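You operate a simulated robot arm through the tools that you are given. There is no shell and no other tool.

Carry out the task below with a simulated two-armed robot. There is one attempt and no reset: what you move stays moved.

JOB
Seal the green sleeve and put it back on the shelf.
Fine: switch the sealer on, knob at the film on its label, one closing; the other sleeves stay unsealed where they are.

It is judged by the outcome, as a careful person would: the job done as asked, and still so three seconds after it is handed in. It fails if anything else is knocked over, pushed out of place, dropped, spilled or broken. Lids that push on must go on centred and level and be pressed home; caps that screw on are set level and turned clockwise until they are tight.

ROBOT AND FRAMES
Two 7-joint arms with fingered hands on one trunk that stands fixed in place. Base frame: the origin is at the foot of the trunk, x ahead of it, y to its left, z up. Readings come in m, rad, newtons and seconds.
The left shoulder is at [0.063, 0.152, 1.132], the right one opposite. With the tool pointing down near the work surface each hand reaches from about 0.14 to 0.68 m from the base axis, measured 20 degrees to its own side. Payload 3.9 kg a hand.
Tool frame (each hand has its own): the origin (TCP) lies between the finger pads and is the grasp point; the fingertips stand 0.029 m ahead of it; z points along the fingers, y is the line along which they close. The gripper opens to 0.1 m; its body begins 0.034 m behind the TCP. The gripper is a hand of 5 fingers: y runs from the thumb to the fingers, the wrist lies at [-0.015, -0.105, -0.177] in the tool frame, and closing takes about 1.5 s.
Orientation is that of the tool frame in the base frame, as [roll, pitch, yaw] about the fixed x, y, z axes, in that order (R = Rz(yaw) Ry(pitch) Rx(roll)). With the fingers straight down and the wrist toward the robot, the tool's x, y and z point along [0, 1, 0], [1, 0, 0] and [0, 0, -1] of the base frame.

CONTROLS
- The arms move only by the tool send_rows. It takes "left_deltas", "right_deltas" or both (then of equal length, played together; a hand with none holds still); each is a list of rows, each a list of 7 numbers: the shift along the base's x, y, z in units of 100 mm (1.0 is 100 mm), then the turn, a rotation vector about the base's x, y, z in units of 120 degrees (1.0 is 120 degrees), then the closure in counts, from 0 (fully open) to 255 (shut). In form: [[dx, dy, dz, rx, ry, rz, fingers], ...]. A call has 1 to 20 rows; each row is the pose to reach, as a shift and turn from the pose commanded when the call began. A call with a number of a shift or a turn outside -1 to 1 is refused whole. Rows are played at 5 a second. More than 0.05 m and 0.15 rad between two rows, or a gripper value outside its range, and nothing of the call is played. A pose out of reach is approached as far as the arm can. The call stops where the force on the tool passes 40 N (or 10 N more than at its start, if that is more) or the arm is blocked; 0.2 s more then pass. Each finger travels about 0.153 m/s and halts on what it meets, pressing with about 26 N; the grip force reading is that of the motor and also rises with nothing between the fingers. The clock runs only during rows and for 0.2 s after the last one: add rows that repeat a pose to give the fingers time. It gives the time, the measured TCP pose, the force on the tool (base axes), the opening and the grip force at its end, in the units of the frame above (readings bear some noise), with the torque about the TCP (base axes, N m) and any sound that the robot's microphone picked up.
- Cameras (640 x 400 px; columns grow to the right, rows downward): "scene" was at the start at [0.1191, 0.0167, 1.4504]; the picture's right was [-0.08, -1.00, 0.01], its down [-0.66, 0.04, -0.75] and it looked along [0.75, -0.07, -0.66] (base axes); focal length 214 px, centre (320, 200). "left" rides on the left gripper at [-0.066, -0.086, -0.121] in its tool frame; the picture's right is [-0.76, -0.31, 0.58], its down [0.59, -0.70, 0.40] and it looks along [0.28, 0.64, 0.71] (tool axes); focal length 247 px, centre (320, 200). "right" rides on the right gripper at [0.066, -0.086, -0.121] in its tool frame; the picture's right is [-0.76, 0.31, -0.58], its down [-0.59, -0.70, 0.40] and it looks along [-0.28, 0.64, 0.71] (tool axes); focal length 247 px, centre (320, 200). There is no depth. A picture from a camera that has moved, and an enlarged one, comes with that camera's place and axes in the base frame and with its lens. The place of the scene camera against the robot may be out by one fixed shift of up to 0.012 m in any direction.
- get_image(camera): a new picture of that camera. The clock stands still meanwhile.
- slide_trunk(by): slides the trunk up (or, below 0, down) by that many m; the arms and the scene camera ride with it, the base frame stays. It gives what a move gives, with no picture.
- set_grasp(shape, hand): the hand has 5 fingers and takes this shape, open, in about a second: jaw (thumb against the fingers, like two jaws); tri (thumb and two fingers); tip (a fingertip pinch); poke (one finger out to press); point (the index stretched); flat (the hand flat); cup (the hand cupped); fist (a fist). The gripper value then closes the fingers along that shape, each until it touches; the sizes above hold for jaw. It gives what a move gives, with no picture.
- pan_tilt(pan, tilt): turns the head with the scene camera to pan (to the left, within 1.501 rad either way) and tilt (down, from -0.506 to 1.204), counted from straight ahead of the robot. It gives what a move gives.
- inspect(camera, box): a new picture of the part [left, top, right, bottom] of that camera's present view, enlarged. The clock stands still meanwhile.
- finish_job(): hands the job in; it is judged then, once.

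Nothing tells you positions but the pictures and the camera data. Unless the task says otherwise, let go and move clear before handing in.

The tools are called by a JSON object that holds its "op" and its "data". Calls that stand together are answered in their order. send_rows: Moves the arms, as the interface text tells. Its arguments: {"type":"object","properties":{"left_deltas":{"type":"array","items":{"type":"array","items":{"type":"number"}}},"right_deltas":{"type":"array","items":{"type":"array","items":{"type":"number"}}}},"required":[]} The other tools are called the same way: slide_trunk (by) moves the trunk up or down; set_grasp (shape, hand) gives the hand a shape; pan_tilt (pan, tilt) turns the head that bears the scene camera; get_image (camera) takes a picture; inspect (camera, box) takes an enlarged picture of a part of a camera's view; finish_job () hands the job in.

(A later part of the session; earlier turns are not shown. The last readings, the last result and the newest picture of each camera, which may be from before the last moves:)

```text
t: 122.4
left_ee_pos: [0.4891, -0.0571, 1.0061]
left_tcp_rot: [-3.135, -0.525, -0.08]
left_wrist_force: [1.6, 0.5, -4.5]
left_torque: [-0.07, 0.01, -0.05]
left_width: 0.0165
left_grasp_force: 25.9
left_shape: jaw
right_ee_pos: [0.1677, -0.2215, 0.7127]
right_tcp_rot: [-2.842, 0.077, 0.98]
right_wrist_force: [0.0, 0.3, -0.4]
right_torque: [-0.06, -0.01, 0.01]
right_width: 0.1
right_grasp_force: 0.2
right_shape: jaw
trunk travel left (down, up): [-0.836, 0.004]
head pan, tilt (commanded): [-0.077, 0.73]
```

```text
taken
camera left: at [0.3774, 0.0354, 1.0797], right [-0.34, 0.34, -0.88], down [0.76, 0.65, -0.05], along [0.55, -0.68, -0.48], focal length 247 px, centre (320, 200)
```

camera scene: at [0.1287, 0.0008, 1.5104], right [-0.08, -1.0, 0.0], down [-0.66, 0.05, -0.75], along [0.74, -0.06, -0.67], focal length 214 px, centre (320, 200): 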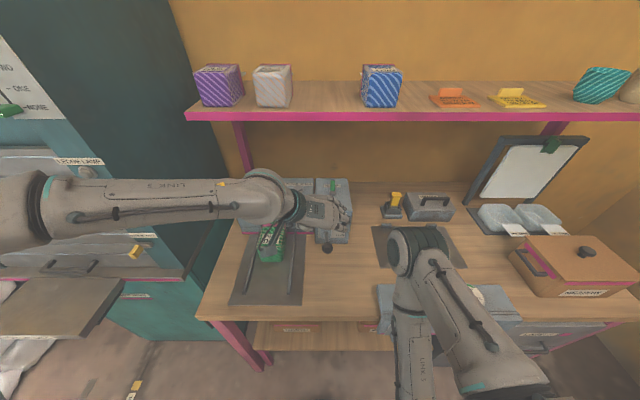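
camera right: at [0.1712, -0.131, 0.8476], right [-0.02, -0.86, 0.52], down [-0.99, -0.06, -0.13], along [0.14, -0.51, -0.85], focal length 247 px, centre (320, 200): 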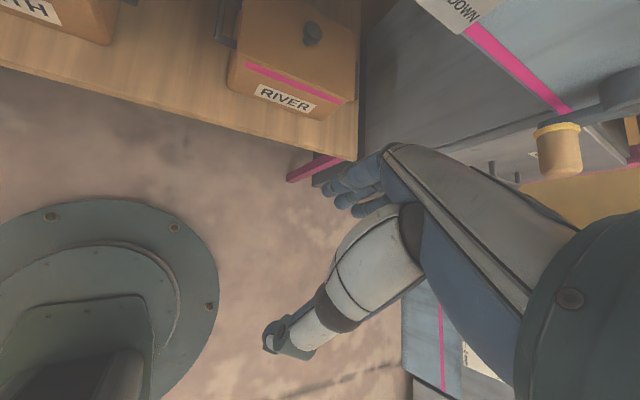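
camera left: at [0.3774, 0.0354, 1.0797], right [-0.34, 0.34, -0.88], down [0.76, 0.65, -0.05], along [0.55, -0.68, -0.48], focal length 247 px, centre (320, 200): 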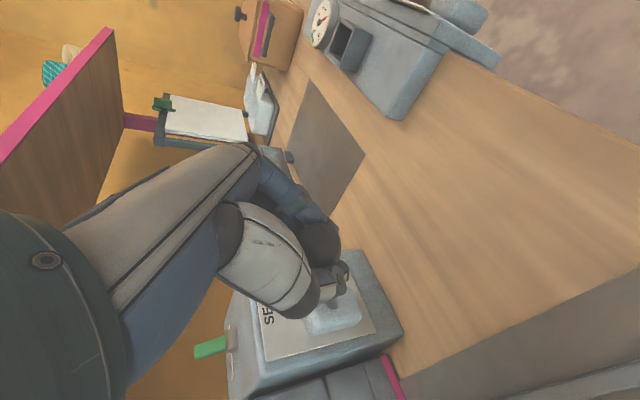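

The hand has closed around the lever just behind the ball. I'll swing it down along its arc.

{"op": "send_rows", "data": {"left_deltas": [[-0.054, 0.004, -0.125, 0, 0, 0, 255], [-0.098, 0.008, -0.254, 0, 0, 0, 255], [-0.129, 0.01, -0.386, 0, 0, 0, 255], [-0.149, 0.012, -0.521, 0, 0, 0, 255], [-0.158, 0.012, -0.657, 0, 0, 0, 255], [-0.154, 0.012, -0.793, 0, 0, 0, 255], [-0.139, 0.011, -0.928, 0, 0, 0, 255], [-0.129, 0.01, -0.982, 0, 0, 0, 255]]}}

{"op": "get_image", "data": {"camera": "left"}}

{"op": "inspect", "data": {"camera": "scene", "box": [230, 175, 360, 285]}}

```text
t: 124.3
left_ee_pos: [0.4623, -0.0574, 0.91]
left_tcp_rot: [-3.138, -0.525, -0.097]
left_wrist_force: [-33.5, -2.8, 16.1]
left_torque: [0.1, -2.79, -0.08]
left_width: 0.009
left_grasp_force: 26.0
left_shape: jaw
right_ee_pos: [0.1648, -0.2218, 0.7115]
right_tcp_rot: [-2.848, 0.074, 0.981]
right_wrist_force: [0.5, 0.2, 0.3]
right_torque: [-0.04, 0.02, -0.03]
right_width: 0.1002
right_grasp_force: 0.1
right_shape: jaw
trunk travel left (down, up): [-0.836, 0.004]
head pan, tilt (commanded): [-0.077, 0.73]
stopped in row 8 (left hand): the force on the tool passed its limit at 42 N (the readings are from after the stop); the commanded pose is now the measured one
```

```text
taken
camera left: at [0.3532, 0.0364, 0.9824], right [-0.33, 0.34, -0.88], down [0.77, 0.63, -0.05], along [0.54, -0.69, -0.48], focal length 247 px, centre (320, 200)
```

left: 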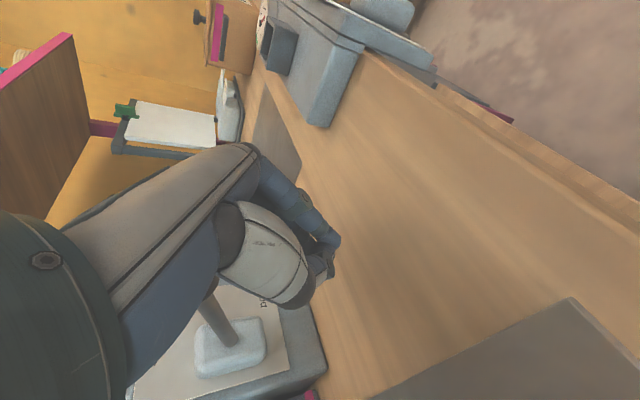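

```text
3.64 times, centred on (295, 230) of scene
camera zoom: at [0.1222, 0.0008, 1.511], right [-0.08, -1.0, 0.0], down [-0.66, 0.05, -0.75], along [0.75, -0.06, -0.66], focal length 780 px, centre (411, 91)
```

zoom: 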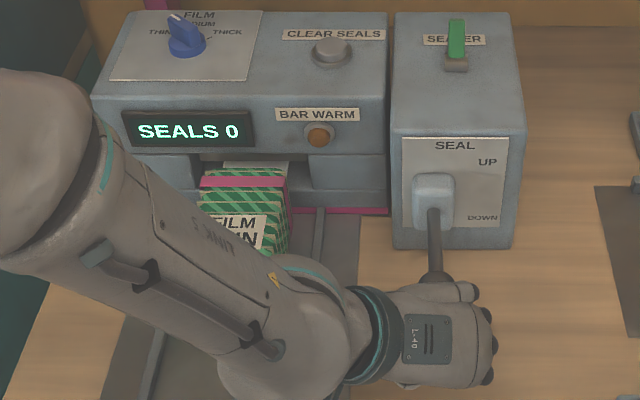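

The hand slid down past the lever instead of moving it; SEALS still reads 0 and the lever is still up. I'll open, lift clear, and look.

{"op": "send_rows", "data": {"left_deltas": [[0, 0, 0.05, 0, 0, 0, 120], [0, 0, 0.1, 0, 0, 0, 40], [0, 0, 0.1, 0, 0, 0, 0], [0, 0, 0.1, 0, 0, 0, 0], [0.05, 0, 0.3, 0, 0, 0, 0], [0.1, 0, 0.55, 0, 0, 0, 0], [0.15, 0, 0.8, 0, 0, 0, 0], [0.2, 0, 1.0, 0, 0, 0, 0]]}}

{"op": "get_image", "data": {"camera": "left"}}

```text
t: 126.1
left_ee_pos: [0.4919, -0.0556, 1.0093]
left_tcp_rot: [-3.138, -0.524, -0.085]
left_wrist_force: [-0.3, -0.2, -0.4]
left_torque: [-0.02, -0.01, -0.02]
left_width: 0.0997
left_grasp_force: 0.2
left_shape: jaw
right_ee_pos: [0.1679, -0.2191, 0.7125]
right_tcp_rot: [-2.844, 0.079, 0.98]
right_wrist_force: [-0.2, 0.9, -0.6]
right_torque: [-0.05, 0.01, 0.01]
right_width: 0.1002
right_grasp_force: 0.1
right_shape: jaw
trunk travel left (down, up): [-0.836, 0.004]
head pan, tilt (commanded): [-0.077, 0.73]
```

```text
taken
camera left: at [0.3816, 0.0382, 1.082], right [-0.34, 0.34, -0.88], down [0.77, 0.64, -0.05], along [0.55, -0.69, -0.48], focal length 247 px, centre (320, 200)
```

left: 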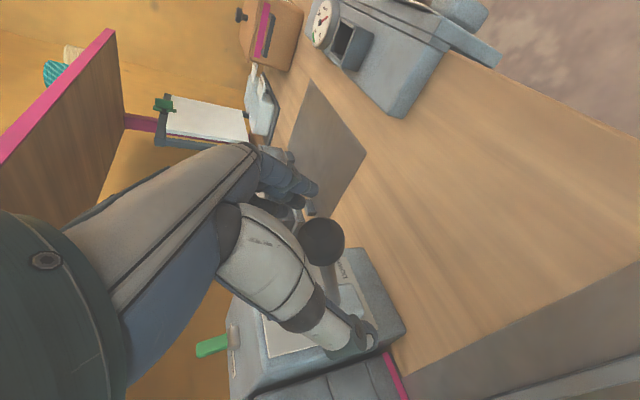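

The lever is unmoved and free. I'll rise above it, make a fist, and press the ball from on top instead.

{"op": "send_rows", "data": {"left_deltas": [[-0.02, 0, 0.3, 0, 0, 0, 0], [-0.04, 0, 0.6, 0, 0, 0, 0], [-0.06, 0, 0.9, 0, 0, 0, 0], [-0.06, 0, 1.0, 0, 0, 0, 0]]}}

{"op": "set_grasp", "data": {"hand": "left", "shape": "fist"}}

{"op": "get_image", "data": {"camera": "left"}}

{"op": "inspect", "data": {"camera": "scene", "box": [270, 160, 390, 260]}}

```text
t: 127.1
left_ee_pos: [0.4838, -0.0563, 1.1093]
left_tcp_rot: [-3.136, -0.524, -0.086]
left_wrist_force: [-0.2, -0.3, -0.2]
left_torque: [0.02, 0.03, 0.01]
left_width: 0.0996
left_grasp_force: 0.0
left_shape: jaw
right_ee_pos: [0.1672, -0.2211, 0.7118]
right_tcp_rot: [-2.845, 0.077, 0.981]
right_wrist_force: [0.3, 0.1, 0.0]
right_torque: [-0.01, -0.02, 0.01]
right_width: 0.0999
right_grasp_force: 0.0
right_shape: jaw
trunk travel left (down, up): [-0.836, 0.004]
head pan, tilt (commanded): [-0.077, 0.73]
```

```text
t: 128.0
left_ee_pos: [0.4845, -0.0569, 1.1083]
left_tcp_rot: [-3.135, -0.524, -0.089]
left_wrist_force: [-1.1, 0.1, -0.2]
left_torque: [-0.02, -0.01, 0.02]
left_width: 0.0
left_grasp_force: 0.0
left_shape: fist
right_ee_pos: [0.1681, -0.2206, 0.7126]
right_tcp_rot: [-2.844, 0.077, 0.98]
right_wrist_force: [-0.5, -0.6, 0.5]
right_torque: [-0.02, 0.0, 0.02]
right_width: 0.0998
right_grasp_force: 0.1
right_shape: jaw
trunk travel left (down, up): [-0.836, 0.004]
head pan, tilt (commanded): [-0.077, 0.73]
```

```text
taken
camera left: at [0.3743, 0.0365, 1.1818], right [-0.34, 0.34, -0.88], down [0.77, 0.64, -0.05], along [0.55, -0.69, -0.48], focal length 247 px, centre (320, 200)
```

left: 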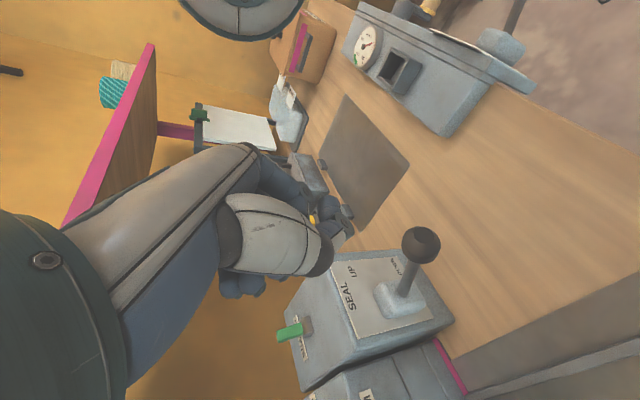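

```text
4.00 times, centred on (330, 210) of scene
camera zoom: at [0.1288, -0.0005, 1.5104], right [-0.08, -1.0, 0.0], down [-0.66, 0.05, -0.75], along [0.74, -0.06, -0.67], focal length 858 px, centre (280, 160)
```

zoom: 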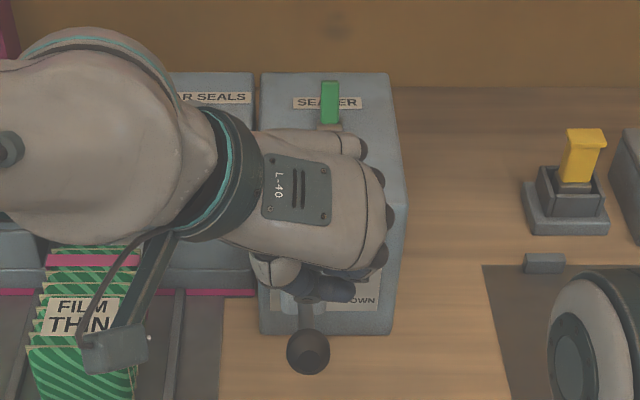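

The fist is straight above the ball. I'll press down slowly, following the lever's arc.

{"op": "send_rows", "data": {"left_deltas": [[0, 0, -0.2, 0, 0, 0, 0], [0, 0, -0.4, 0, 0, 0, 0], [0, 0, -0.55, 0, 0, 0, 0], [-0.01, 0, -0.65, 0, 0, 0, 0], [-0.03, 0, -0.75, 0, 0, 0, 0], [-0.06, 0, -0.85, 0, 0, 0, 0], [-0.08, 0, -0.95, 0, 0, 0, 0], [-0.09, 0, -1.0, 0, 0, 0, 0]]}}

{"op": "get_image", "data": {"camera": "left"}}

{"op": "inspect", "data": {"camera": "scene", "box": [230, 175, 360, 285]}}

```text
t: 129.8
left_ee_pos: [0.4756, -0.0574, 1.0082]
left_tcp_rot: [-3.136, -0.523, -0.088]
left_wrist_force: [0.2, -0.1, -0.2]
left_torque: [0.04, 0.0, 0.03]
left_width: 0.0001
left_grasp_force: 0.0
left_shape: fist
right_ee_pos: [0.1675, -0.2216, 0.7108]
right_tcp_rot: [-2.845, 0.077, 0.981]
right_wrist_force: [-0.5, 0.2, -0.6]
right_torque: [0.0, 0.0, 0.04]
right_width: 0.1
right_grasp_force: 0.1
right_shape: jaw
trunk travel left (down, up): [-0.836, 0.004]
head pan, tilt (commanded): [-0.077, 0.73]
```

```text
taken
camera left: at [0.3658, 0.0364, 1.0808], right [-0.34, 0.34, -0.88], down [0.77, 0.64, -0.05], along [0.54, -0.69, -0.48], focal length 247 px, centre (320, 200)
```

left: 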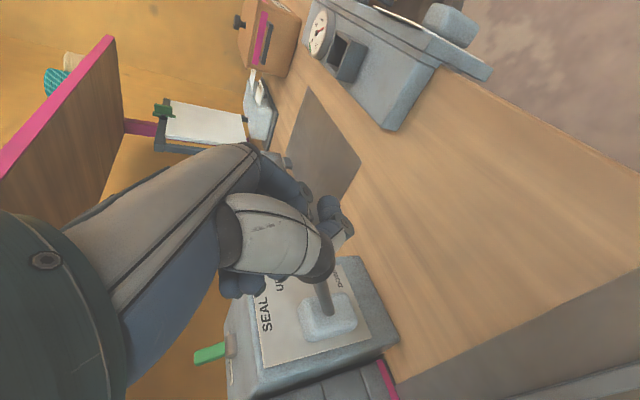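

```text
3.64 times, centred on (295, 230) of scene
camera zoom: at [0.1289, -0.0005, 1.5103], right [-0.08, -1.0, 0.0], down [-0.66, 0.05, -0.75], along [0.74, -0.06, -0.67], focal length 780 px, centre (411, 91)
```

zoom: 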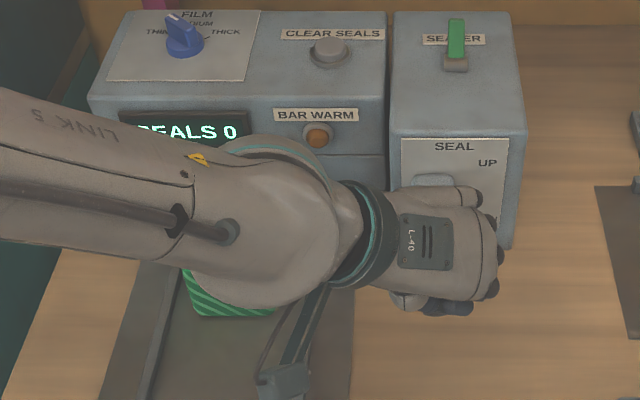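

The ball went up into the hollow of the fist without contact. I'll rise again, level the hand so its underside is flat, and shift so the curled fingers sit over the ball.

{"op": "send_rows", "data": {"left_deltas": [[0, 0, 0.25, 0, 0, 0, 0], [0, 0, 0.5, 0, 0, 0, 0], [0, 0, 0.75, 0, 0, 0, 0], [0, 0, 1.0, 0, 0, 0, 0]]}}

{"op": "send_rows", "data": {"left_deltas": [[0, 0.1, 0.05, 0.005, 0.0624, 0, 0], [0, 0.2, 0.1, 0.01, 0.1248, 0, 0], [0, 0.3, 0.15, 0.015, 0.1871, 0, 0], [0, 0.4, 0.2, 0.02, 0.2495, 0, 0], [0, 0.4, 0.2, 0.02, 0.2495, 0, 0]]}}

{"op": "get_image", "data": {"camera": "left"}}

{"op": "inspect", "data": {"camera": "scene", "box": [230, 155, 390, 285]}}

```text
t: 130.8
left_ee_pos: [0.4743, -0.0545, 1.1089]
left_tcp_rot: [-3.135, -0.525, -0.089]
left_wrist_force: [-0.6, -0.8, 0.6]
left_torque: [-0.01, 0.01, -0.02]
left_width: 0.0
left_grasp_force: 0.1
left_shape: fist
right_ee_pos: [0.1672, -0.2209, 0.7113]
right_tcp_rot: [-2.844, 0.077, 0.981]
right_wrist_force: [-0.5, -0.3, 0.1]
right_torque: [-0.04, -0.04, 0.0]
right_width: 0.0999
right_grasp_force: 0.1
right_shape: jaw
trunk travel left (down, up): [-0.836, 0.004]
head pan, tilt (commanded): [-0.077, 0.73]
```

```text
t: 132.0
left_ee_pos: [0.4778, -0.017, 1.1289]
left_tcp_rot: [-3.14, 0.001, -0.087]
left_wrist_force: [-0.1, 0.3, 0.0]
left_torque: [0.0, -0.01, -0.03]
left_width: 0.0001
left_grasp_force: 0.1
left_shape: fist
right_ee_pos: [0.1668, -0.2209, 0.7113]
right_tcp_rot: [-2.844, 0.077, 0.98]
right_wrist_force: [0.1, 0.4, -0.8]
right_torque: [-0.02, 0.0, -0.01]
right_width: 0.1
right_grasp_force: 0.1
right_shape: jaw
trunk travel left (down, up): [-0.836, 0.004]
head pan, tilt (commanded): [-0.077, 0.73]
```

```text
taken
camera left: at [0.4184, 0.0726, 1.2504], right [-0.73, 0.37, -0.58], down [0.65, 0.65, -0.4], along [0.23, -0.66, -0.71], focal length 247 px, centre (320, 200)
```

left: 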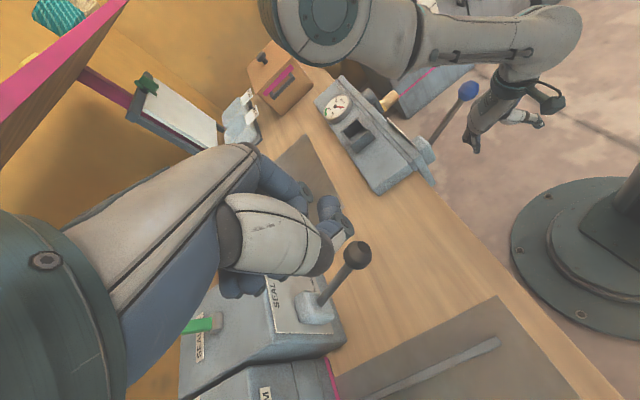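

```text
3.08 times, centred on (310, 220) of scene
camera zoom: at [0.1282, -0.0008, 1.5104], right [-0.08, -1.0, 0.0], down [-0.66, 0.05, -0.75], along [0.74, -0.06, -0.67], focal length 660 px, centre (351, 138)
```

zoom: 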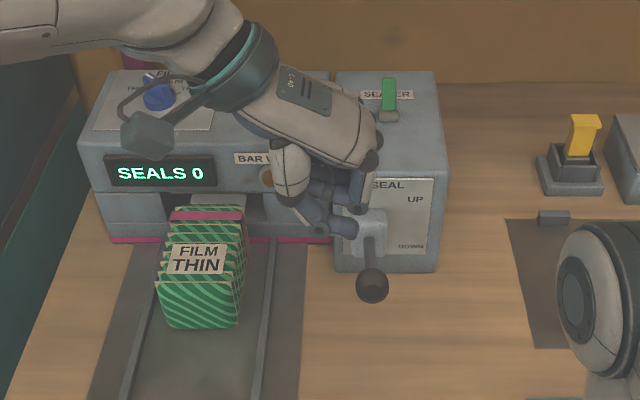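

The fist's flat underside should now be over the ball. I'll press down slowly and watch the force.

{"op": "send_rows", "data": {"left_deltas": [[0.05, -0.02, -0.3, 0, 0, 0, 0], [0.08, -0.04, -0.6, 0, 0, 0, 0], [0.08, -0.05, -0.8, 0, 0, 0, 0], [0.07, -0.05, -0.9, 0, 0, 0, 0], [0.06, -0.05, -1.0, 0, 0, 0, 0]]}}

{"op": "get_image", "data": {"camera": "left"}}

{"op": "inspect", "data": {"camera": "scene", "box": [230, 155, 390, 285]}}

```text
t: 133.2
left_ee_pos: [0.4816, -0.0223, 1.0278]
left_tcp_rot: [-3.138, -0.001, -0.087]
left_wrist_force: [0.3, -0.4, -0.3]
left_torque: [0.03, -0.01, -0.04]
left_width: 0.0
left_grasp_force: 0.1
left_shape: fist
right_ee_pos: [0.1682, -0.2212, 0.7121]
right_tcp_rot: [-2.843, 0.077, 0.979]
right_wrist_force: [-0.3, -0.9, 0.3]
right_torque: [-0.03, 0.01, -0.03]
right_width: 0.0999
right_grasp_force: 0.1
right_shape: jaw
trunk travel left (down, up): [-0.836, 0.004]
head pan, tilt (commanded): [-0.077, 0.73]
```

```text
taken
camera left: at [0.4237, 0.0673, 1.1498], right [-0.73, 0.37, -0.58], down [0.65, 0.65, -0.4], along [0.23, -0.66, -0.71], focal length 247 px, centre (320, 200)
```

left: 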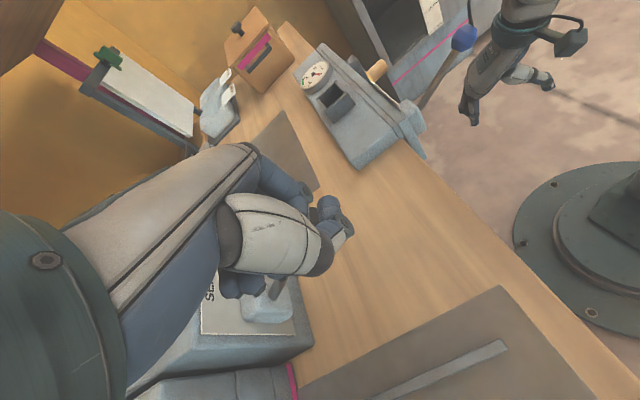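

```text
3.08 times, centred on (310, 220) of scene
camera zoom: at [0.129, -0.0004, 1.5103], right [-0.08, -1.0, 0.0], down [-0.66, 0.05, -0.75], along [0.74, -0.06, -0.67], focal length 660 px, centre (351, 138)
```

zoom: 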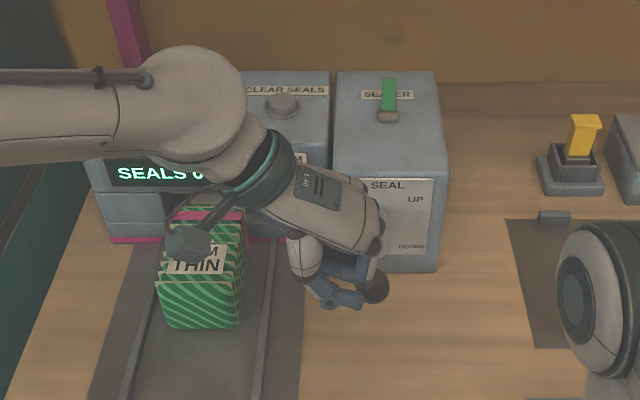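

The ball is just beyond the right edge of the fist. I'll rise, shift 2.5 cm to the right, and press again.

{"op": "send_rows", "data": {"left_deltas": [[0, 0, 0.25, 0, 0, 0, 0], [0, 0, 0.5, 0, 0, 0, 0], [0, -0.12, 0.55, 0, 0, 0, 0], [0, -0.25, 0.55, 0, 0, 0, 0], [0, -0.25, 0.55, 0, 0, 0, 0]]}}

{"op": "inspect", "data": {"camera": "scene", "box": [290, 190, 390, 270]}}

{"op": "inspect", "data": {"camera": "left", "box": [200, 160, 420, 330]}}

```text
t: 134.4
left_ee_pos: [0.4823, -0.0476, 1.0819]
left_tcp_rot: [-3.141, 0.0, -0.086]
left_wrist_force: [0.2, 0.6, -0.7]
left_torque: [-0.02, 0.0, 0.01]
left_width: 0.0
left_grasp_force: 0.0
left_shape: fist
right_ee_pos: [0.168, -0.2202, 0.712]
right_tcp_rot: [-2.843, 0.077, 0.982]
right_wrist_force: [0.0, 0.9, 0.2]
right_torque: [-0.02, -0.01, 0.01]
right_width: 0.1001
right_grasp_force: 0.0
right_shape: jaw
trunk travel left (down, up): [-0.836, 0.004]
head pan, tilt (commanded): [-0.077, 0.73]
```

```text
5.00 times, centred on (340, 230) of scene
camera zoom: at [0.1286, 0.0001, 1.5104], right [-0.08, -1.0, 0.0], down [-0.66, 0.05, -0.75], along [0.74, -0.06, -0.67], focal length 1072 px, centre (220, 50)
```

zoom: 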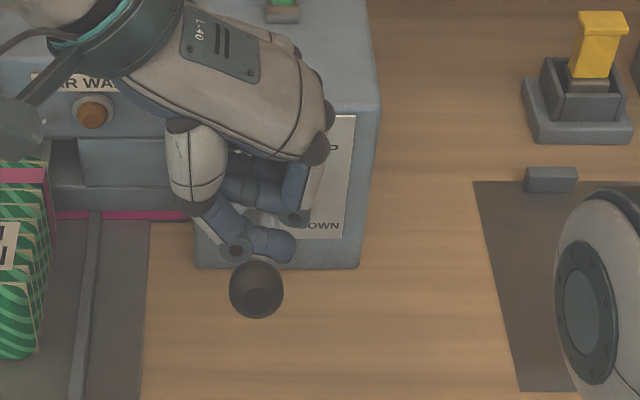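

```text
2.35 times, centred on (310, 245) of left
camera zoom: at [0.4232, 0.0418, 1.2038], right [-0.73, 0.37, -0.58], down [0.65, 0.65, -0.4], along [0.23, -0.66, -0.71], focal length 581 px, centre (344, 94)
```

zoom: 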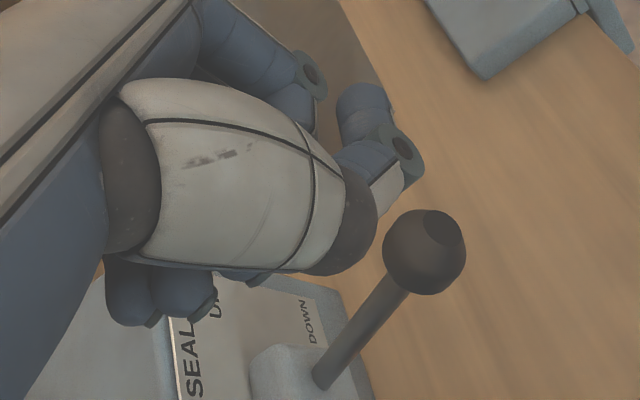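

I'll centre the fist's hollow on the ball as before, but with the hand level now so the palm bears straight down on it, and press in small steps.

{"op": "send_rows", "data": {"left_deltas": [[-0.02, -0.11, 0, 0, 0, 0, 0], [-0.02, -0.11, -0.25, 0, 0, 0, 0], [-0.02, -0.11, -0.5, 0, 0, 0, 0], [-0.02, -0.11, -0.7, 0, 0, 0, 0], [-0.02, -0.11, -0.85, 0, 0, 0, 0], [-0.03, -0.11, -0.95, 0, 0, 0, 0]]}}

{"op": "get_image", "data": {"camera": "left"}}

{"op": "inspect", "data": {"camera": "scene", "box": [230, 155, 390, 285]}}

```text
t: 135.8
left_ee_pos: [0.4794, -0.0564, 0.9876]
left_tcp_rot: [-3.139, 0.002, -0.089]
left_wrist_force: [-2.3, -1.7, 4.3]
left_torque: [0.0, -0.03, 0.02]
left_width: 0.0001
left_grasp_force: 0.2
left_shape: fist
right_ee_pos: [0.1676, -0.2219, 0.7118]
right_tcp_rot: [-2.844, 0.077, 0.979]
right_wrist_force: [0.9, -0.4, -0.3]
right_torque: [0.03, -0.03, -0.01]
right_width: 0.1
right_grasp_force: 0.0
right_shape: jaw
trunk travel left (down, up): [-0.836, 0.004]
head pan, tilt (commanded): [-0.077, 0.73]
```

```text
taken
camera left: at [0.4209, 0.0319, 1.1094], right [-0.73, 0.37, -0.58], down [0.65, 0.65, -0.4], along [0.23, -0.66, -0.71], focal length 247 px, centre (320, 200)
```

left: 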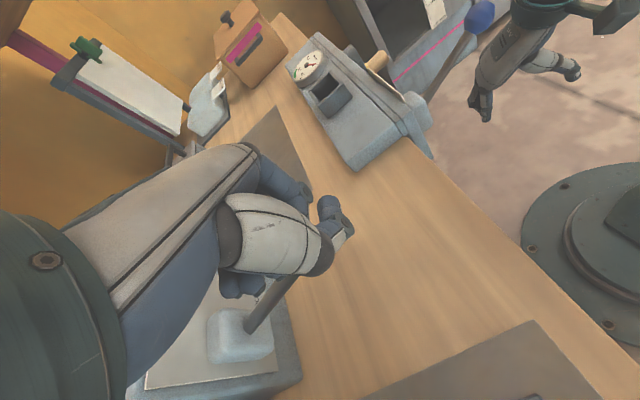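

```text
3.08 times, centred on (310, 220) of scene
camera zoom: at [0.1284, -0.0007, 1.5104], right [-0.08, -1.0, 0.0], down [-0.66, 0.05, -0.75], along [0.74, -0.06, -0.67], focal length 660 px, centre (351, 138)
```

zoom: 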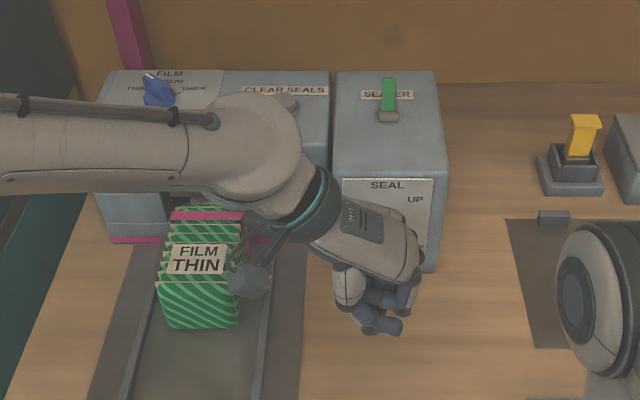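

Contact with the ball. I'll keep pressing down along the arc.

{"op": "send_rows", "data": {"left_deltas": [[-0.04, 0, -0.1, 0, 0, 0, 0], [-0.07, 0, -0.2, 0, 0, 0, 0], [-0.1, 0, -0.3, 0, 0, 0, 0], [-0.12, 0, -0.4, 0, 0, 0, 0], [-0.13, 0, -0.5, 0, 0, 0, 0], [-0.13, 0, -0.6, 0, 0, 0, 0], [-0.12, 0, -0.7, 0, 0, 0, 0], [-0.11, 0, -0.8, 0, 0, 0, 0]]}}

{"op": "get_image", "data": {"camera": "left"}}

{"op": "inspect", "data": {"camera": "scene", "box": [230, 155, 390, 285]}}

```text
t: 137.6
left_ee_pos: [0.4648, -0.06, 0.9096]
left_tcp_rot: [-3.14, -0.002, -0.087]
left_wrist_force: [-5.7, -5.7, 15.0]
left_torque: [0.09, -0.28, -0.05]
left_width: 0.0001
left_grasp_force: 0.1
left_shape: fist
right_ee_pos: [0.1663, -0.2213, 0.7118]
right_tcp_rot: [-2.845, 0.075, 0.981]
right_wrist_force: [0.0, -0.4, 0.7]
right_torque: [-0.02, -0.03, -0.01]
right_width: 0.1002
right_grasp_force: 0.1
right_shape: jaw
trunk travel left (down, up): [-0.836, 0.004]
head pan, tilt (commanded): [-0.077, 0.73]
```

```text
taken
camera left: at [0.4068, 0.0299, 1.0316], right [-0.73, 0.37, -0.58], down [0.65, 0.65, -0.4], along [0.23, -0.66, -0.71], focal length 247 px, centre (320, 200)
```

left: 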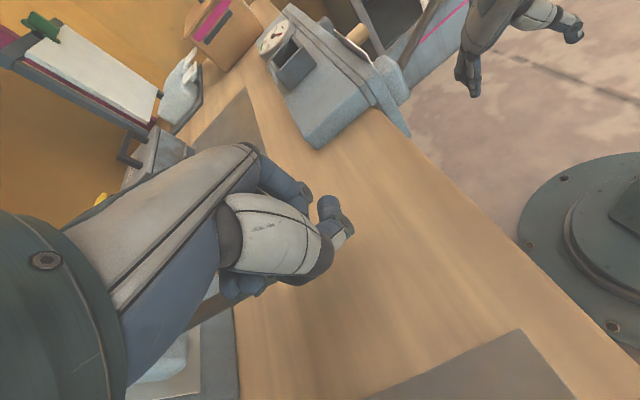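

```text
3.08 times, centred on (310, 220) of scene
camera zoom: at [0.1258, -0.0014, 1.5107], right [-0.08, -1.0, 0.0], down [-0.66, 0.05, -0.75], along [0.74, -0.06, -0.66], focal length 660 px, centre (351, 138)
```

zoom: 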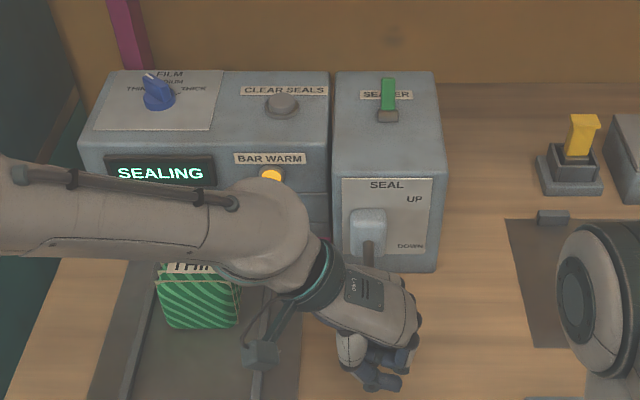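

The display shows SEALING and the BAR WARM lamp is lit. I'll hold the lever there briefly and watch.

{"op": "send_rows", "data": {"left_deltas": [[0, 0, 0, 0, 0, 0, 0], [0, 0, 0, 0, 0, 0, 0], [0, 0, 0, 0, 0, 0, 0], [0, 0, 0, 0, 0, 0, 0]]}}

{"op": "inspect", "data": {"camera": "scene", "box": [230, 155, 390, 285]}}

```text
t: 138.6
left_ee_pos: [0.4662, -0.0585, 0.9101]
left_tcp_rot: [-3.14, -0.002, -0.085]
left_wrist_force: [-5.7, -6.3, 14.1]
left_torque: [0.09, -0.25, -0.08]
left_width: 0.0
left_grasp_force: 0.0
left_shape: fist
right_ee_pos: [0.1661, -0.2224, 0.7127]
right_tcp_rot: [-2.844, 0.076, 0.981]
right_wrist_force: [0.4, 0.0, 0.1]
right_torque: [-0.01, 0.01, -0.02]
right_width: 0.0998
right_grasp_force: 0.0
right_shape: jaw
trunk travel left (down, up): [-0.836, 0.004]
head pan, tilt (commanded): [-0.077, 0.73]
```

```text
3.08 times, centred on (310, 220) of scene
camera zoom: at [0.1256, -0.0015, 1.5107], right [-0.08, -1.0, 0.0], down [-0.66, 0.05, -0.75], along [0.74, -0.06, -0.66], focal length 660 px, centre (351, 138)
```

zoom: 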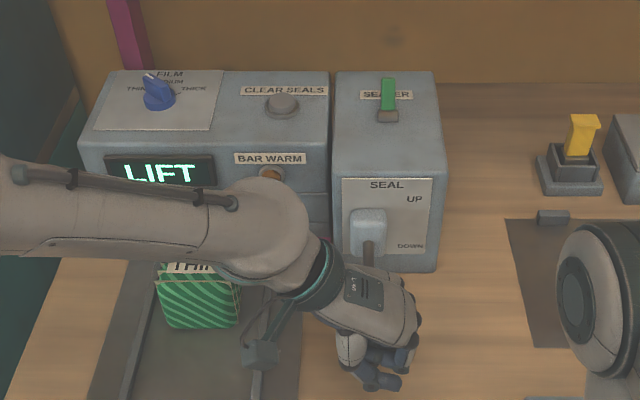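

The display says LIFT. I'll raise the fist and see whether the lever follows.

{"op": "send_rows", "data": {"left_deltas": [[0, 0, 0.2, 0, 0, 0, 0], [0, 0, 0.4, 0, 0, 0, 0], [0, 0, 0.7, 0, 0, 0, 0], [0, 0, 1.0, 0, 0, 0, 0]]}}

{"op": "get_image", "data": {"camera": "left"}}

{"op": "inspect", "data": {"camera": "scene", "box": [230, 155, 390, 285]}}

```text
t: 139.6
left_ee_pos: [0.4651, -0.0569, 1.009]
left_tcp_rot: [-3.138, 0.003, -0.087]
left_wrist_force: [0.2, 0.6, -0.6]
left_torque: [0.06, -0.02, 0.01]
left_width: 0.0
left_grasp_force: 0.2
left_shape: fist
right_ee_pos: [0.1676, -0.2215, 0.7106]
right_tcp_rot: [-2.843, 0.077, 0.983]
right_wrist_force: [0.3, 0.7, -0.3]
right_torque: [-0.01, 0.0, 0.0]
right_width: 0.1002
right_grasp_force: 0.0
right_shape: jaw
trunk travel left (down, up): [-0.836, 0.004]
head pan, tilt (commanded): [-0.077, 0.73]
```

```text
taken
camera left: at [0.4073, 0.0325, 1.1308], right [-0.73, 0.37, -0.57], down [0.65, 0.65, -0.4], along [0.23, -0.66, -0.72], focal length 247 px, centre (320, 200)
```

left: 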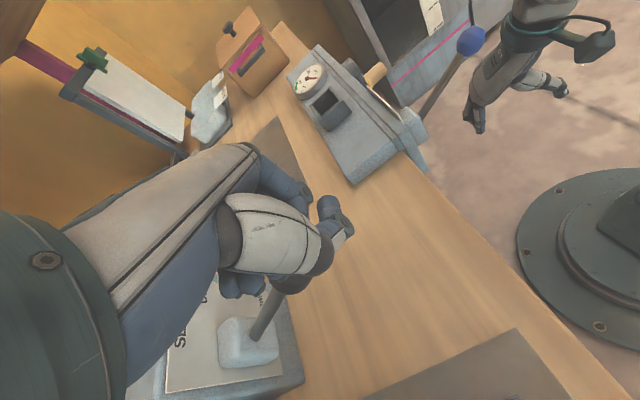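

```text
3.08 times, centred on (310, 220) of scene
camera zoom: at [0.1278, -0.0005, 1.5103], right [-0.08, -1.0, 0.0], down [-0.66, 0.05, -0.75], along [0.74, -0.06, -0.67], focal length 660 px, centre (351, 138)
```

zoom: 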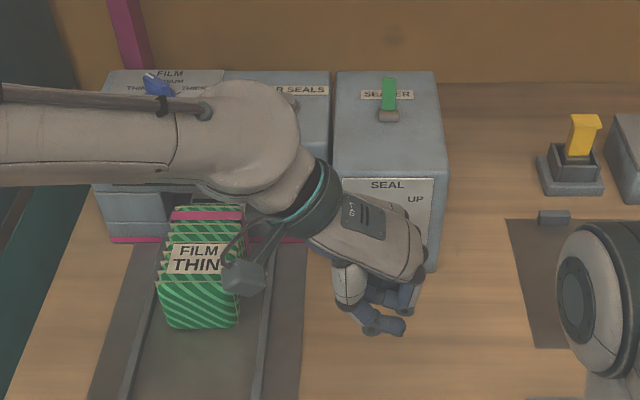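

The lever seems to have come back up with the hand. I'll rise clear and check the display and lever.

{"op": "send_rows", "data": {"left_deltas": [[0, 0, 0.3, 0, 0, 0, 0], [0, 0, 0.6, 0, 0, 0, 0], [0, 0, 0.9, 0, 0, 0, 0], [0, 0.2, 1.0, 0, 0, 0, 0], [0, 0.5, 1.0, 0, 0, 0, 0]]}}

{"op": "get_image", "data": {"camera": "left"}}

{"op": "inspect", "data": {"camera": "scene", "box": [230, 155, 390, 285]}}

```text
t: 140.8
left_ee_pos: [0.4668, -0.0099, 1.1065]
left_tcp_rot: [3.14, 0.0, -0.088]
left_wrist_force: [-0.5, 0.1, -0.2]
left_torque: [0.0, 0.0, -0.02]
left_width: 0.0
left_grasp_force: 0.1
left_shape: fist
right_ee_pos: [0.1669, -0.22, 0.7121]
right_tcp_rot: [-2.846, 0.078, 0.979]
right_wrist_force: [0.0, 0.4, -0.4]
right_torque: [-0.03, 0.01, 0.0]
right_width: 0.1
right_grasp_force: 0.0
right_shape: jaw
trunk travel left (down, up): [-0.836, 0.004]
head pan, tilt (commanded): [-0.077, 0.73]
```

```text
taken
camera left: at [0.4088, 0.0794, 1.2284], right [-0.73, 0.37, -0.58], down [0.65, 0.65, -0.4], along [0.23, -0.66, -0.71], focal length 247 px, centre (320, 200)
```

left: 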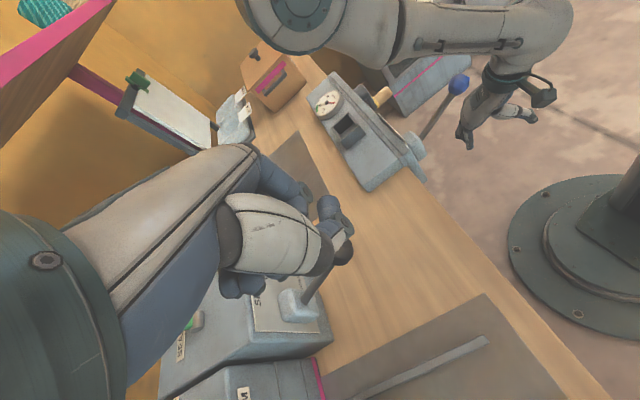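

```text
3.08 times, centred on (310, 220) of scene
camera zoom: at [0.1287, 0.0012, 1.5104], right [-0.08, -1.0, 0.0], down [-0.66, 0.05, -0.75], along [0.74, -0.06, -0.67], focal length 660 px, centre (351, 138)
```

zoom: 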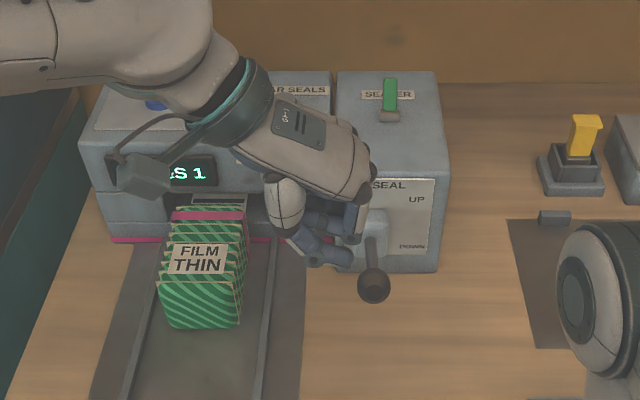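

SEALS 1 and the lever is back up: one closing done. I'll open the hand to the jaw shape again and return to the pre-grasp pose in front of the sleeve.

{"op": "set_grasp", "data": {"hand": "left", "shape": "jaw"}}

{"op": "send_rows", "data": {"left_deltas": [[0, 0.15, 0, -0.005, -0.061, 0, 0], [0, 0.3, 0, -0.01, -0.122, 0, 0], [0, 0.45, -0.1, -0.015, -0.184, 0, 0], [0.02, 0.6, -0.25, -0.02, -0.245, 0, 0], [0.04, 0.75, -0.4, -0.025, -0.306, 0, 0], [0.06, 0.9, -0.55, -0.03, -0.368, 0, 0], [0.08, 1.0, -0.7, -0.035, -0.429, 0, 0], [0.08, 1.0, -0.85, -0.039, -0.49, 0, 0], [0.08, 1.0, -1.0, -0.039, -0.49, 0, 0], [0.08, 1.0, -1.0, -0.039, -0.49, 0, 0]]}}

{"op": "get_image", "data": {"camera": "left"}}

{"op": "inspect", "data": {"camera": "scene", "box": [220, 165, 360, 295]}}

```text
t: 141.7
left_ee_pos: [0.4668, -0.0099, 1.1066]
left_tcp_rot: [-3.14, -0.001, -0.088]
left_wrist_force: [0.0, -0.6, 0.2]
left_torque: [-0.01, -0.02, 0.0]
left_width: 0.0999
left_grasp_force: 0.1
left_shape: jaw
right_ee_pos: [0.1675, -0.2217, 0.7114]
right_tcp_rot: [-2.843, 0.077, 0.981]
right_wrist_force: [-0.6, -0.8, 1.1]
right_torque: [0.03, -0.04, 0.01]
right_width: 0.1001
right_grasp_force: 0.2
right_shape: jaw
trunk travel left (down, up): [-0.836, 0.004]
head pan, tilt (commanded): [-0.077, 0.73]
```

```text
t: 143.9
left_ee_pos: [0.4752, 0.0916, 1.0103]
left_tcp_rot: [-3.129, -1.03, -0.095]
left_wrist_force: [0.9, 0.7, -0.7]
left_torque: [-0.01, 0.03, 0.0]
left_width: 0.0998
left_grasp_force: 0.1
left_shape: jaw
right_ee_pos: [0.1673, -0.2202, 0.712]
right_tcp_rot: [-2.844, 0.076, 0.981]
right_wrist_force: [0.3, 0.0, 0.5]
right_torque: [-0.03, 0.0, 0.05]
right_width: 0.0997
right_grasp_force: 0.1
right_shape: jaw
trunk travel left (down, up): [-0.836, 0.004]
head pan, tilt (commanded): [-0.077, 0.73]
```

```text
taken
camera left: at [0.3447, 0.1866, 1.0175], right [0.13, 0.3, -0.94], down [0.7, 0.65, 0.3], along [0.7, -0.7, -0.13], focal length 247 px, centre (320, 200)
```

left: 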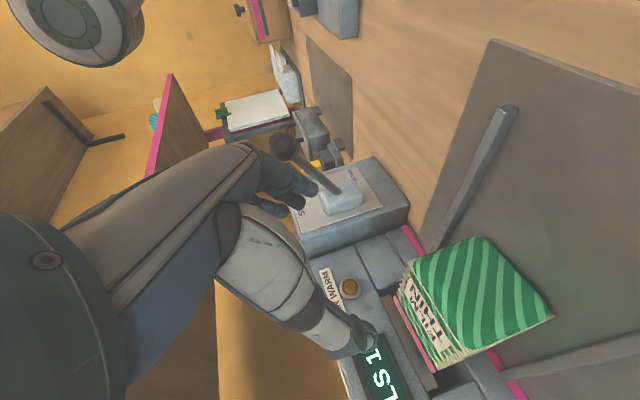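

```text
3.08 times, centred on (290, 230) of scene
camera zoom: at [0.1285, -0.0005, 1.5104], right [-0.08, -1.0, 0.0], down [-0.66, 0.05, -0.75], along [0.74, -0.06, -0.67], focal length 660 px, centre (412, 108)
```

zoom: 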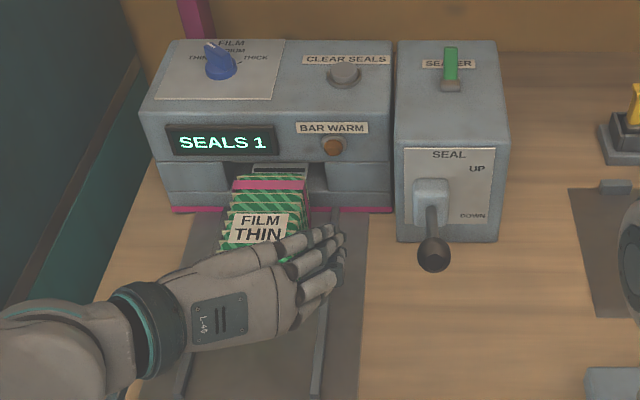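

The tail now carries a dark seal line. I'll centre on the tray axis and come down in front of the sleeve.

{"op": "inspect", "data": {"camera": "scene", "box": [260, 208, 300, 238]}}

{"op": "send_rows", "data": {"left_deltas": [[-0.02, 0.2, -0.2, 0, 0, 0, 0], [-0.04, 0.4, -0.4, 0, 0, 0, 0], [-0.05, 0.4, -0.6, 0, 0, 0, 0], [-0.05, 0.4, -0.8, 0, 0, 0, 0], [-0.05, 0.4, -1.0, 0, 0, 0, 0], [-0.05, 0.4, -1.0, 0, 0, 0, 0]]}}

{"op": "get_image", "data": {"camera": "left"}}

{"op": "inspect", "data": {"camera": "scene", "box": [220, 185, 340, 305]}}

```text
13.33 times, centred on (280, 223) of scene
camera zoom: at [0.1285, -0.0005, 1.5104], right [-0.08, -1.0, 0.0], down [-0.66, 0.05, -0.75], along [0.74, -0.06, -0.67], focal length 2860 px, centre (853, -107)
```

zoom: 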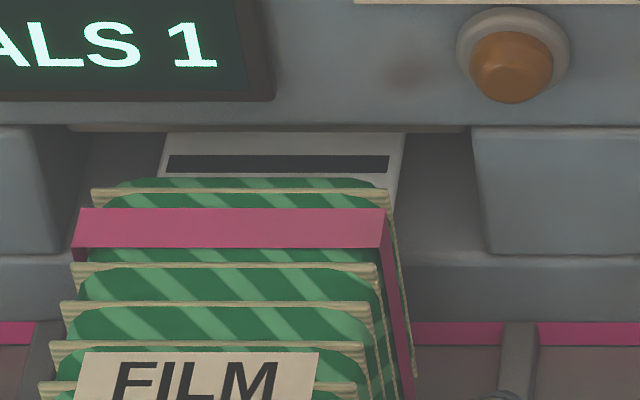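

```text
t: 145.3
left_ee_pos: [0.4683, 0.1363, 0.9076]
left_tcp_rot: [-3.127, -1.03, -0.096]
left_wrist_force: [-0.9, -0.7, -0.2]
left_torque: [-0.03, -0.01, -0.02]
left_width: 0.0997
left_grasp_force: 0.0
left_shape: jaw
right_ee_pos: [0.1676, -0.2201, 0.7117]
right_tcp_rot: [-2.844, 0.077, 0.98]
right_wrist_force: [0.5, -0.2, -0.2]
right_torque: [0.01, -0.01, -0.02]
right_width: 0.1001
right_grasp_force: 0.0
right_shape: jaw
trunk travel left (down, up): [-0.836, 0.004]
head pan, tilt (commanded): [-0.077, 0.73]
```

```text
taken
camera left: at [0.3379, 0.2297, 0.9158], right [0.13, 0.3, -0.94], down [0.7, 0.65, 0.3], along [0.7, -0.7, -0.13], focal length 247 px, centre (320, 200)
```

left: 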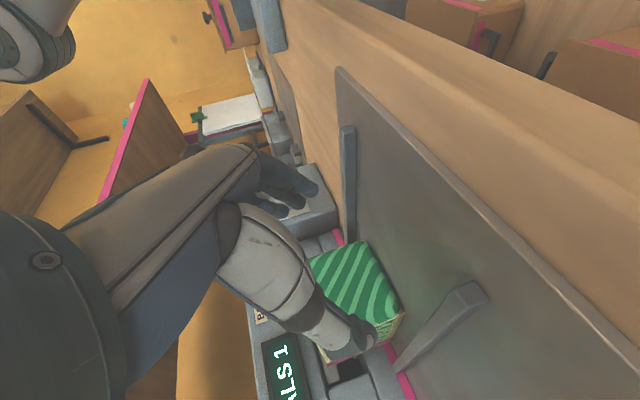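

```text
3.33 times, centred on (280, 245) of scene
camera zoom: at [0.1284, -0.0004, 1.5104], right [-0.08, -1.0, 0.0], down [-0.66, 0.05, -0.75], along [0.74, -0.06, -0.67], focal length 715 px, centre (453, 50)
```

zoom: 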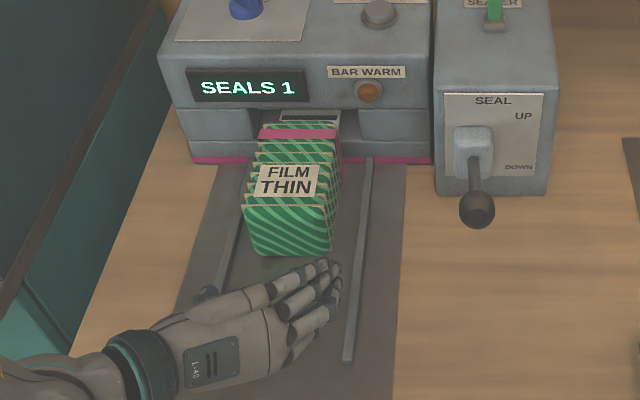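

The sleeve's front centre is at about (0.558, 0.125). I'll drop to grip height, centred with a little extra room for the thumb, and slide forward around it.

{"op": "send_rows", "data": {"left_deltas": [[0.1, -0.02, -0.1, 0, 0, 0, 0], [0.25, -0.03, -0.1, 0, 0, 0, 0], [0.4, -0.04, -0.1, 0, 0, 0, 0], [0.55, -0.055, -0.1, 0, 0, 0, 0], [0.55, -0.055, -0.1, 0, 0, 0, 0]]}}

{"op": "inspect", "data": {"camera": "scene", "box": [220, 185, 340, 305]}}

{"op": "inspect", "data": {"camera": "left", "box": [240, 120, 460, 400]}}

```text
t: 146.5
left_ee_pos: [0.526, 0.1292, 0.897]
left_tcp_rot: [-3.129, -1.03, -0.092]
left_wrist_force: [-0.8, -0.5, 0.1]
left_torque: [0.0, 0.04, 0.02]
left_width: 0.0999
left_grasp_force: 0.0
left_shape: jaw
right_ee_pos: [0.1673, -0.2205, 0.7117]
right_tcp_rot: [-2.843, 0.077, 0.98]
right_wrist_force: [-0.3, 0.2, 0.2]
right_torque: [0.03, -0.04, 0.01]
right_width: 0.1
right_grasp_force: 0.0
right_shape: jaw
trunk travel left (down, up): [-0.836, 0.004]
head pan, tilt (commanded): [-0.077, 0.73]
```

```text
3.33 times, centred on (280, 245) of scene
camera zoom: at [0.1283, -0.0001, 1.5104], right [-0.08, -1.0, 0.0], down [-0.66, 0.05, -0.75], along [0.74, -0.06, -0.67], focal length 715 px, centre (453, 50)
```

zoom: 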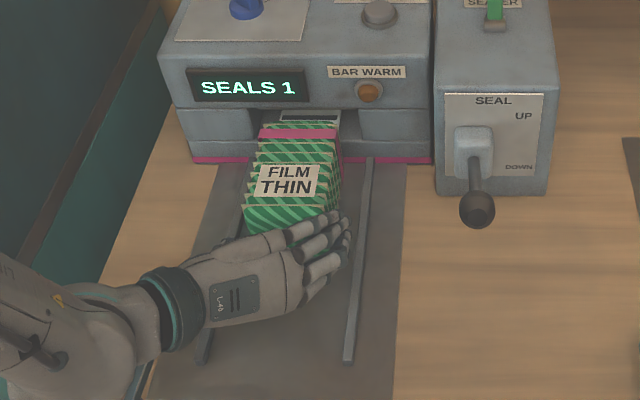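

```text
1.43 times, centred on (350, 260) of left
camera zoom: at [0.396, 0.2239, 0.9044], right [0.13, 0.3, -0.94], down [0.7, 0.65, 0.3], along [0.7, -0.7, -0.13], focal length 353 px, centre (277, 114)
```

zoom: 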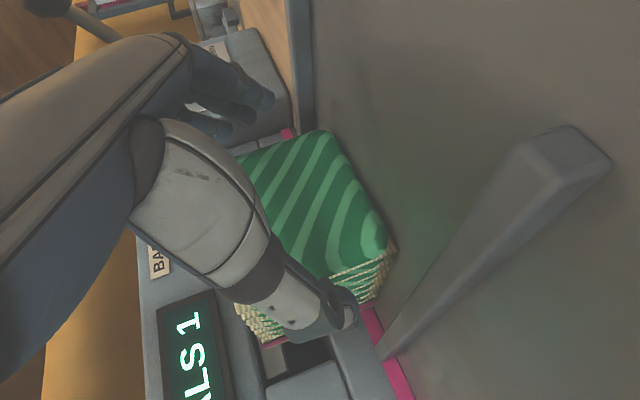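

Straddling the sleeve cleanly. I'll slide in the last 3.6 cm and close.

{"op": "send_rows", "data": {"left_deltas": [[0.12, -0.01, 0, 0, 0, 0, 0], [0.24, -0.02, 0, 0, 0, 0, 0], [0.35, -0.03, 0, 0, 0, 0, 0], [0.35, -0.03, 0, 0, 0, 0, 0]]}}

{"op": "send_rows", "data": {"left_deltas": [[0, 0, 0, 0, 0, 0, 40], [0, 0, 0, 0, 0, 0, 80], [0, 0, 0, 0, 0, 0, 120], [0, 0, 0, 0, 0, 0, 180], [0, 0, 0, 0, 0, 0, 255], [0, 0, 0, 0, 0, 0, 255], [0, 0, 0, 0, 0, 0, 255], [0, 0, 0, 0, 0, 0, 255], [0, 0, 0, 0, 0, 0, 255]]}}

{"op": "inspect", "data": {"camera": "scene", "box": [220, 185, 340, 305]}}

{"op": "inspect", "data": {"camera": "left", "box": [240, 120, 460, 400]}}

```text
t: 147.5
left_ee_pos: [0.5607, 0.1246, 0.897]
left_tcp_rot: [-3.128, -1.03, -0.093]
left_wrist_force: [-0.5, 0.5, -0.5]
left_torque: [-0.01, -0.01, 0.0]
left_width: 0.0999
left_grasp_force: 0.1
left_shape: jaw
right_ee_pos: [0.167, -0.2209, 0.7112]
right_tcp_rot: [-2.843, 0.076, 0.979]
right_wrist_force: [0.4, 0.2, 0.3]
right_torque: [-0.03, 0.06, 0.0]
right_width: 0.1
right_grasp_force: 0.1
right_shape: jaw
trunk travel left (down, up): [-0.836, 0.004]
head pan, tilt (commanded): [-0.077, 0.73]
```

```text
t: 149.5
left_ee_pos: [0.5608, 0.1246, 0.8981]
left_tcp_rot: [-3.128, -1.031, -0.092]
left_wrist_force: [-1.4, 0.5, 0.1]
left_torque: [0.1, -0.03, 0.07]
left_width: 0.0737
left_grasp_force: 25.9
left_shape: jaw
right_ee_pos: [0.1673, -0.2213, 0.7118]
right_tcp_rot: [-2.845, 0.077, 0.981]
right_wrist_force: [-0.8, 0.1, 0.3]
right_torque: [0.01, -0.01, 0.04]
right_width: 0.1
right_grasp_force: 0.0
right_shape: jaw
trunk travel left (down, up): [-0.836, 0.004]
head pan, tilt (commanded): [-0.077, 0.73]
```

```text
3.33 times, centred on (280, 245) of scene
camera zoom: at [0.1283, -0.0005, 1.5104], right [-0.08, -1.0, 0.0], down [-0.66, 0.05, -0.75], along [0.74, -0.06, -0.67], focal length 715 px, centre (453, 50)
```

zoom: 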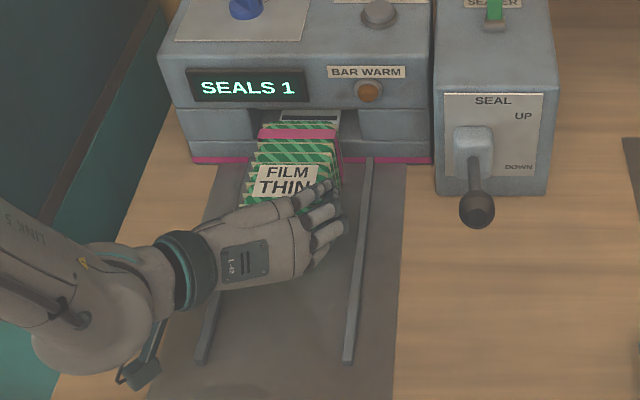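

```text
1.43 times, centred on (350, 260) of left
camera zoom: at [0.4296, 0.2198, 0.905], right [0.13, 0.3, -0.94], down [0.7, 0.65, 0.3], along [0.7, -0.7, -0.13], focal length 353 px, centre (277, 114)
```

zoom: 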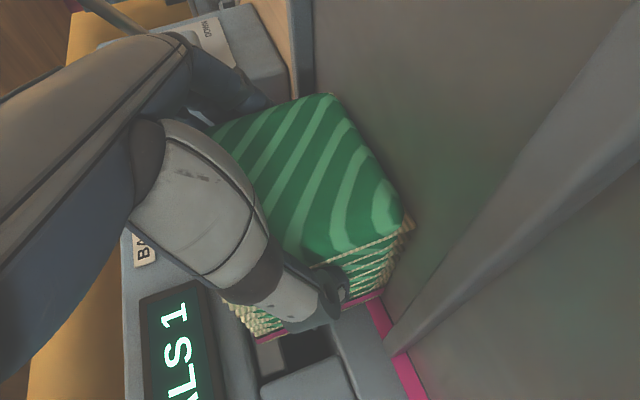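

Gripped. I'll lift a touch and draw the sleeve straight back out of the sealer.

{"op": "send_rows", "data": {"left_deltas": [[0, 0, 0.04, 0, 0, 0, 255], [-0.1, 0.008, 0.06, 0, 0, 0, 255], [-0.25, 0.02, 0.06, 0, 0, 0, 255], [-0.4, 0.032, 0.06, 0, 0, 0, 255], [-0.55, 0.044, 0.08, 0, 0, 0, 255], [-0.7, 0.056, 0.1, 0, 0, 0, 255], [-0.7, 0.056, 0.1, 0, 0, 0, 255]]}}

{"op": "inspect", "data": {"camera": "scene", "box": [220, 185, 340, 305]}}

```text
t: 151.1
left_ee_pos: [0.4889, 0.1302, 0.9075]
left_tcp_rot: [-3.127, -1.027, -0.094]
left_wrist_force: [0.8, -0.5, -2.5]
left_torque: [0.02, 0.15, -0.05]
left_width: 0.0734
left_grasp_force: 26.5
left_shape: jaw
right_ee_pos: [0.168, -0.2199, 0.7121]
right_tcp_rot: [-2.841, 0.077, 0.981]
right_wrist_force: [-0.5, -0.3, 0.8]
right_torque: [0.02, -0.02, 0.03]
right_width: 0.1002
right_grasp_force: 0.1
right_shape: jaw
trunk travel left (down, up): [-0.836, 0.004]
head pan, tilt (commanded): [-0.077, 0.73]
```

```text
3.33 times, centred on (280, 245) of scene
camera zoom: at [0.1296, -0.0004, 1.5103], right [-0.08, -1.0, 0.0], down [-0.66, 0.05, -0.75], along [0.74, -0.06, -0.67], focal length 715 px, centre (453, 50)
```

zoom: 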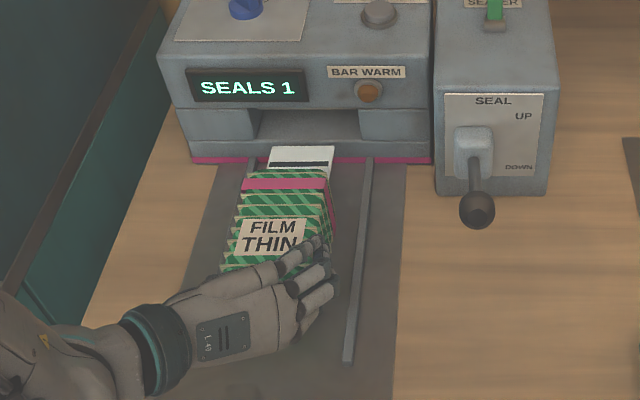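

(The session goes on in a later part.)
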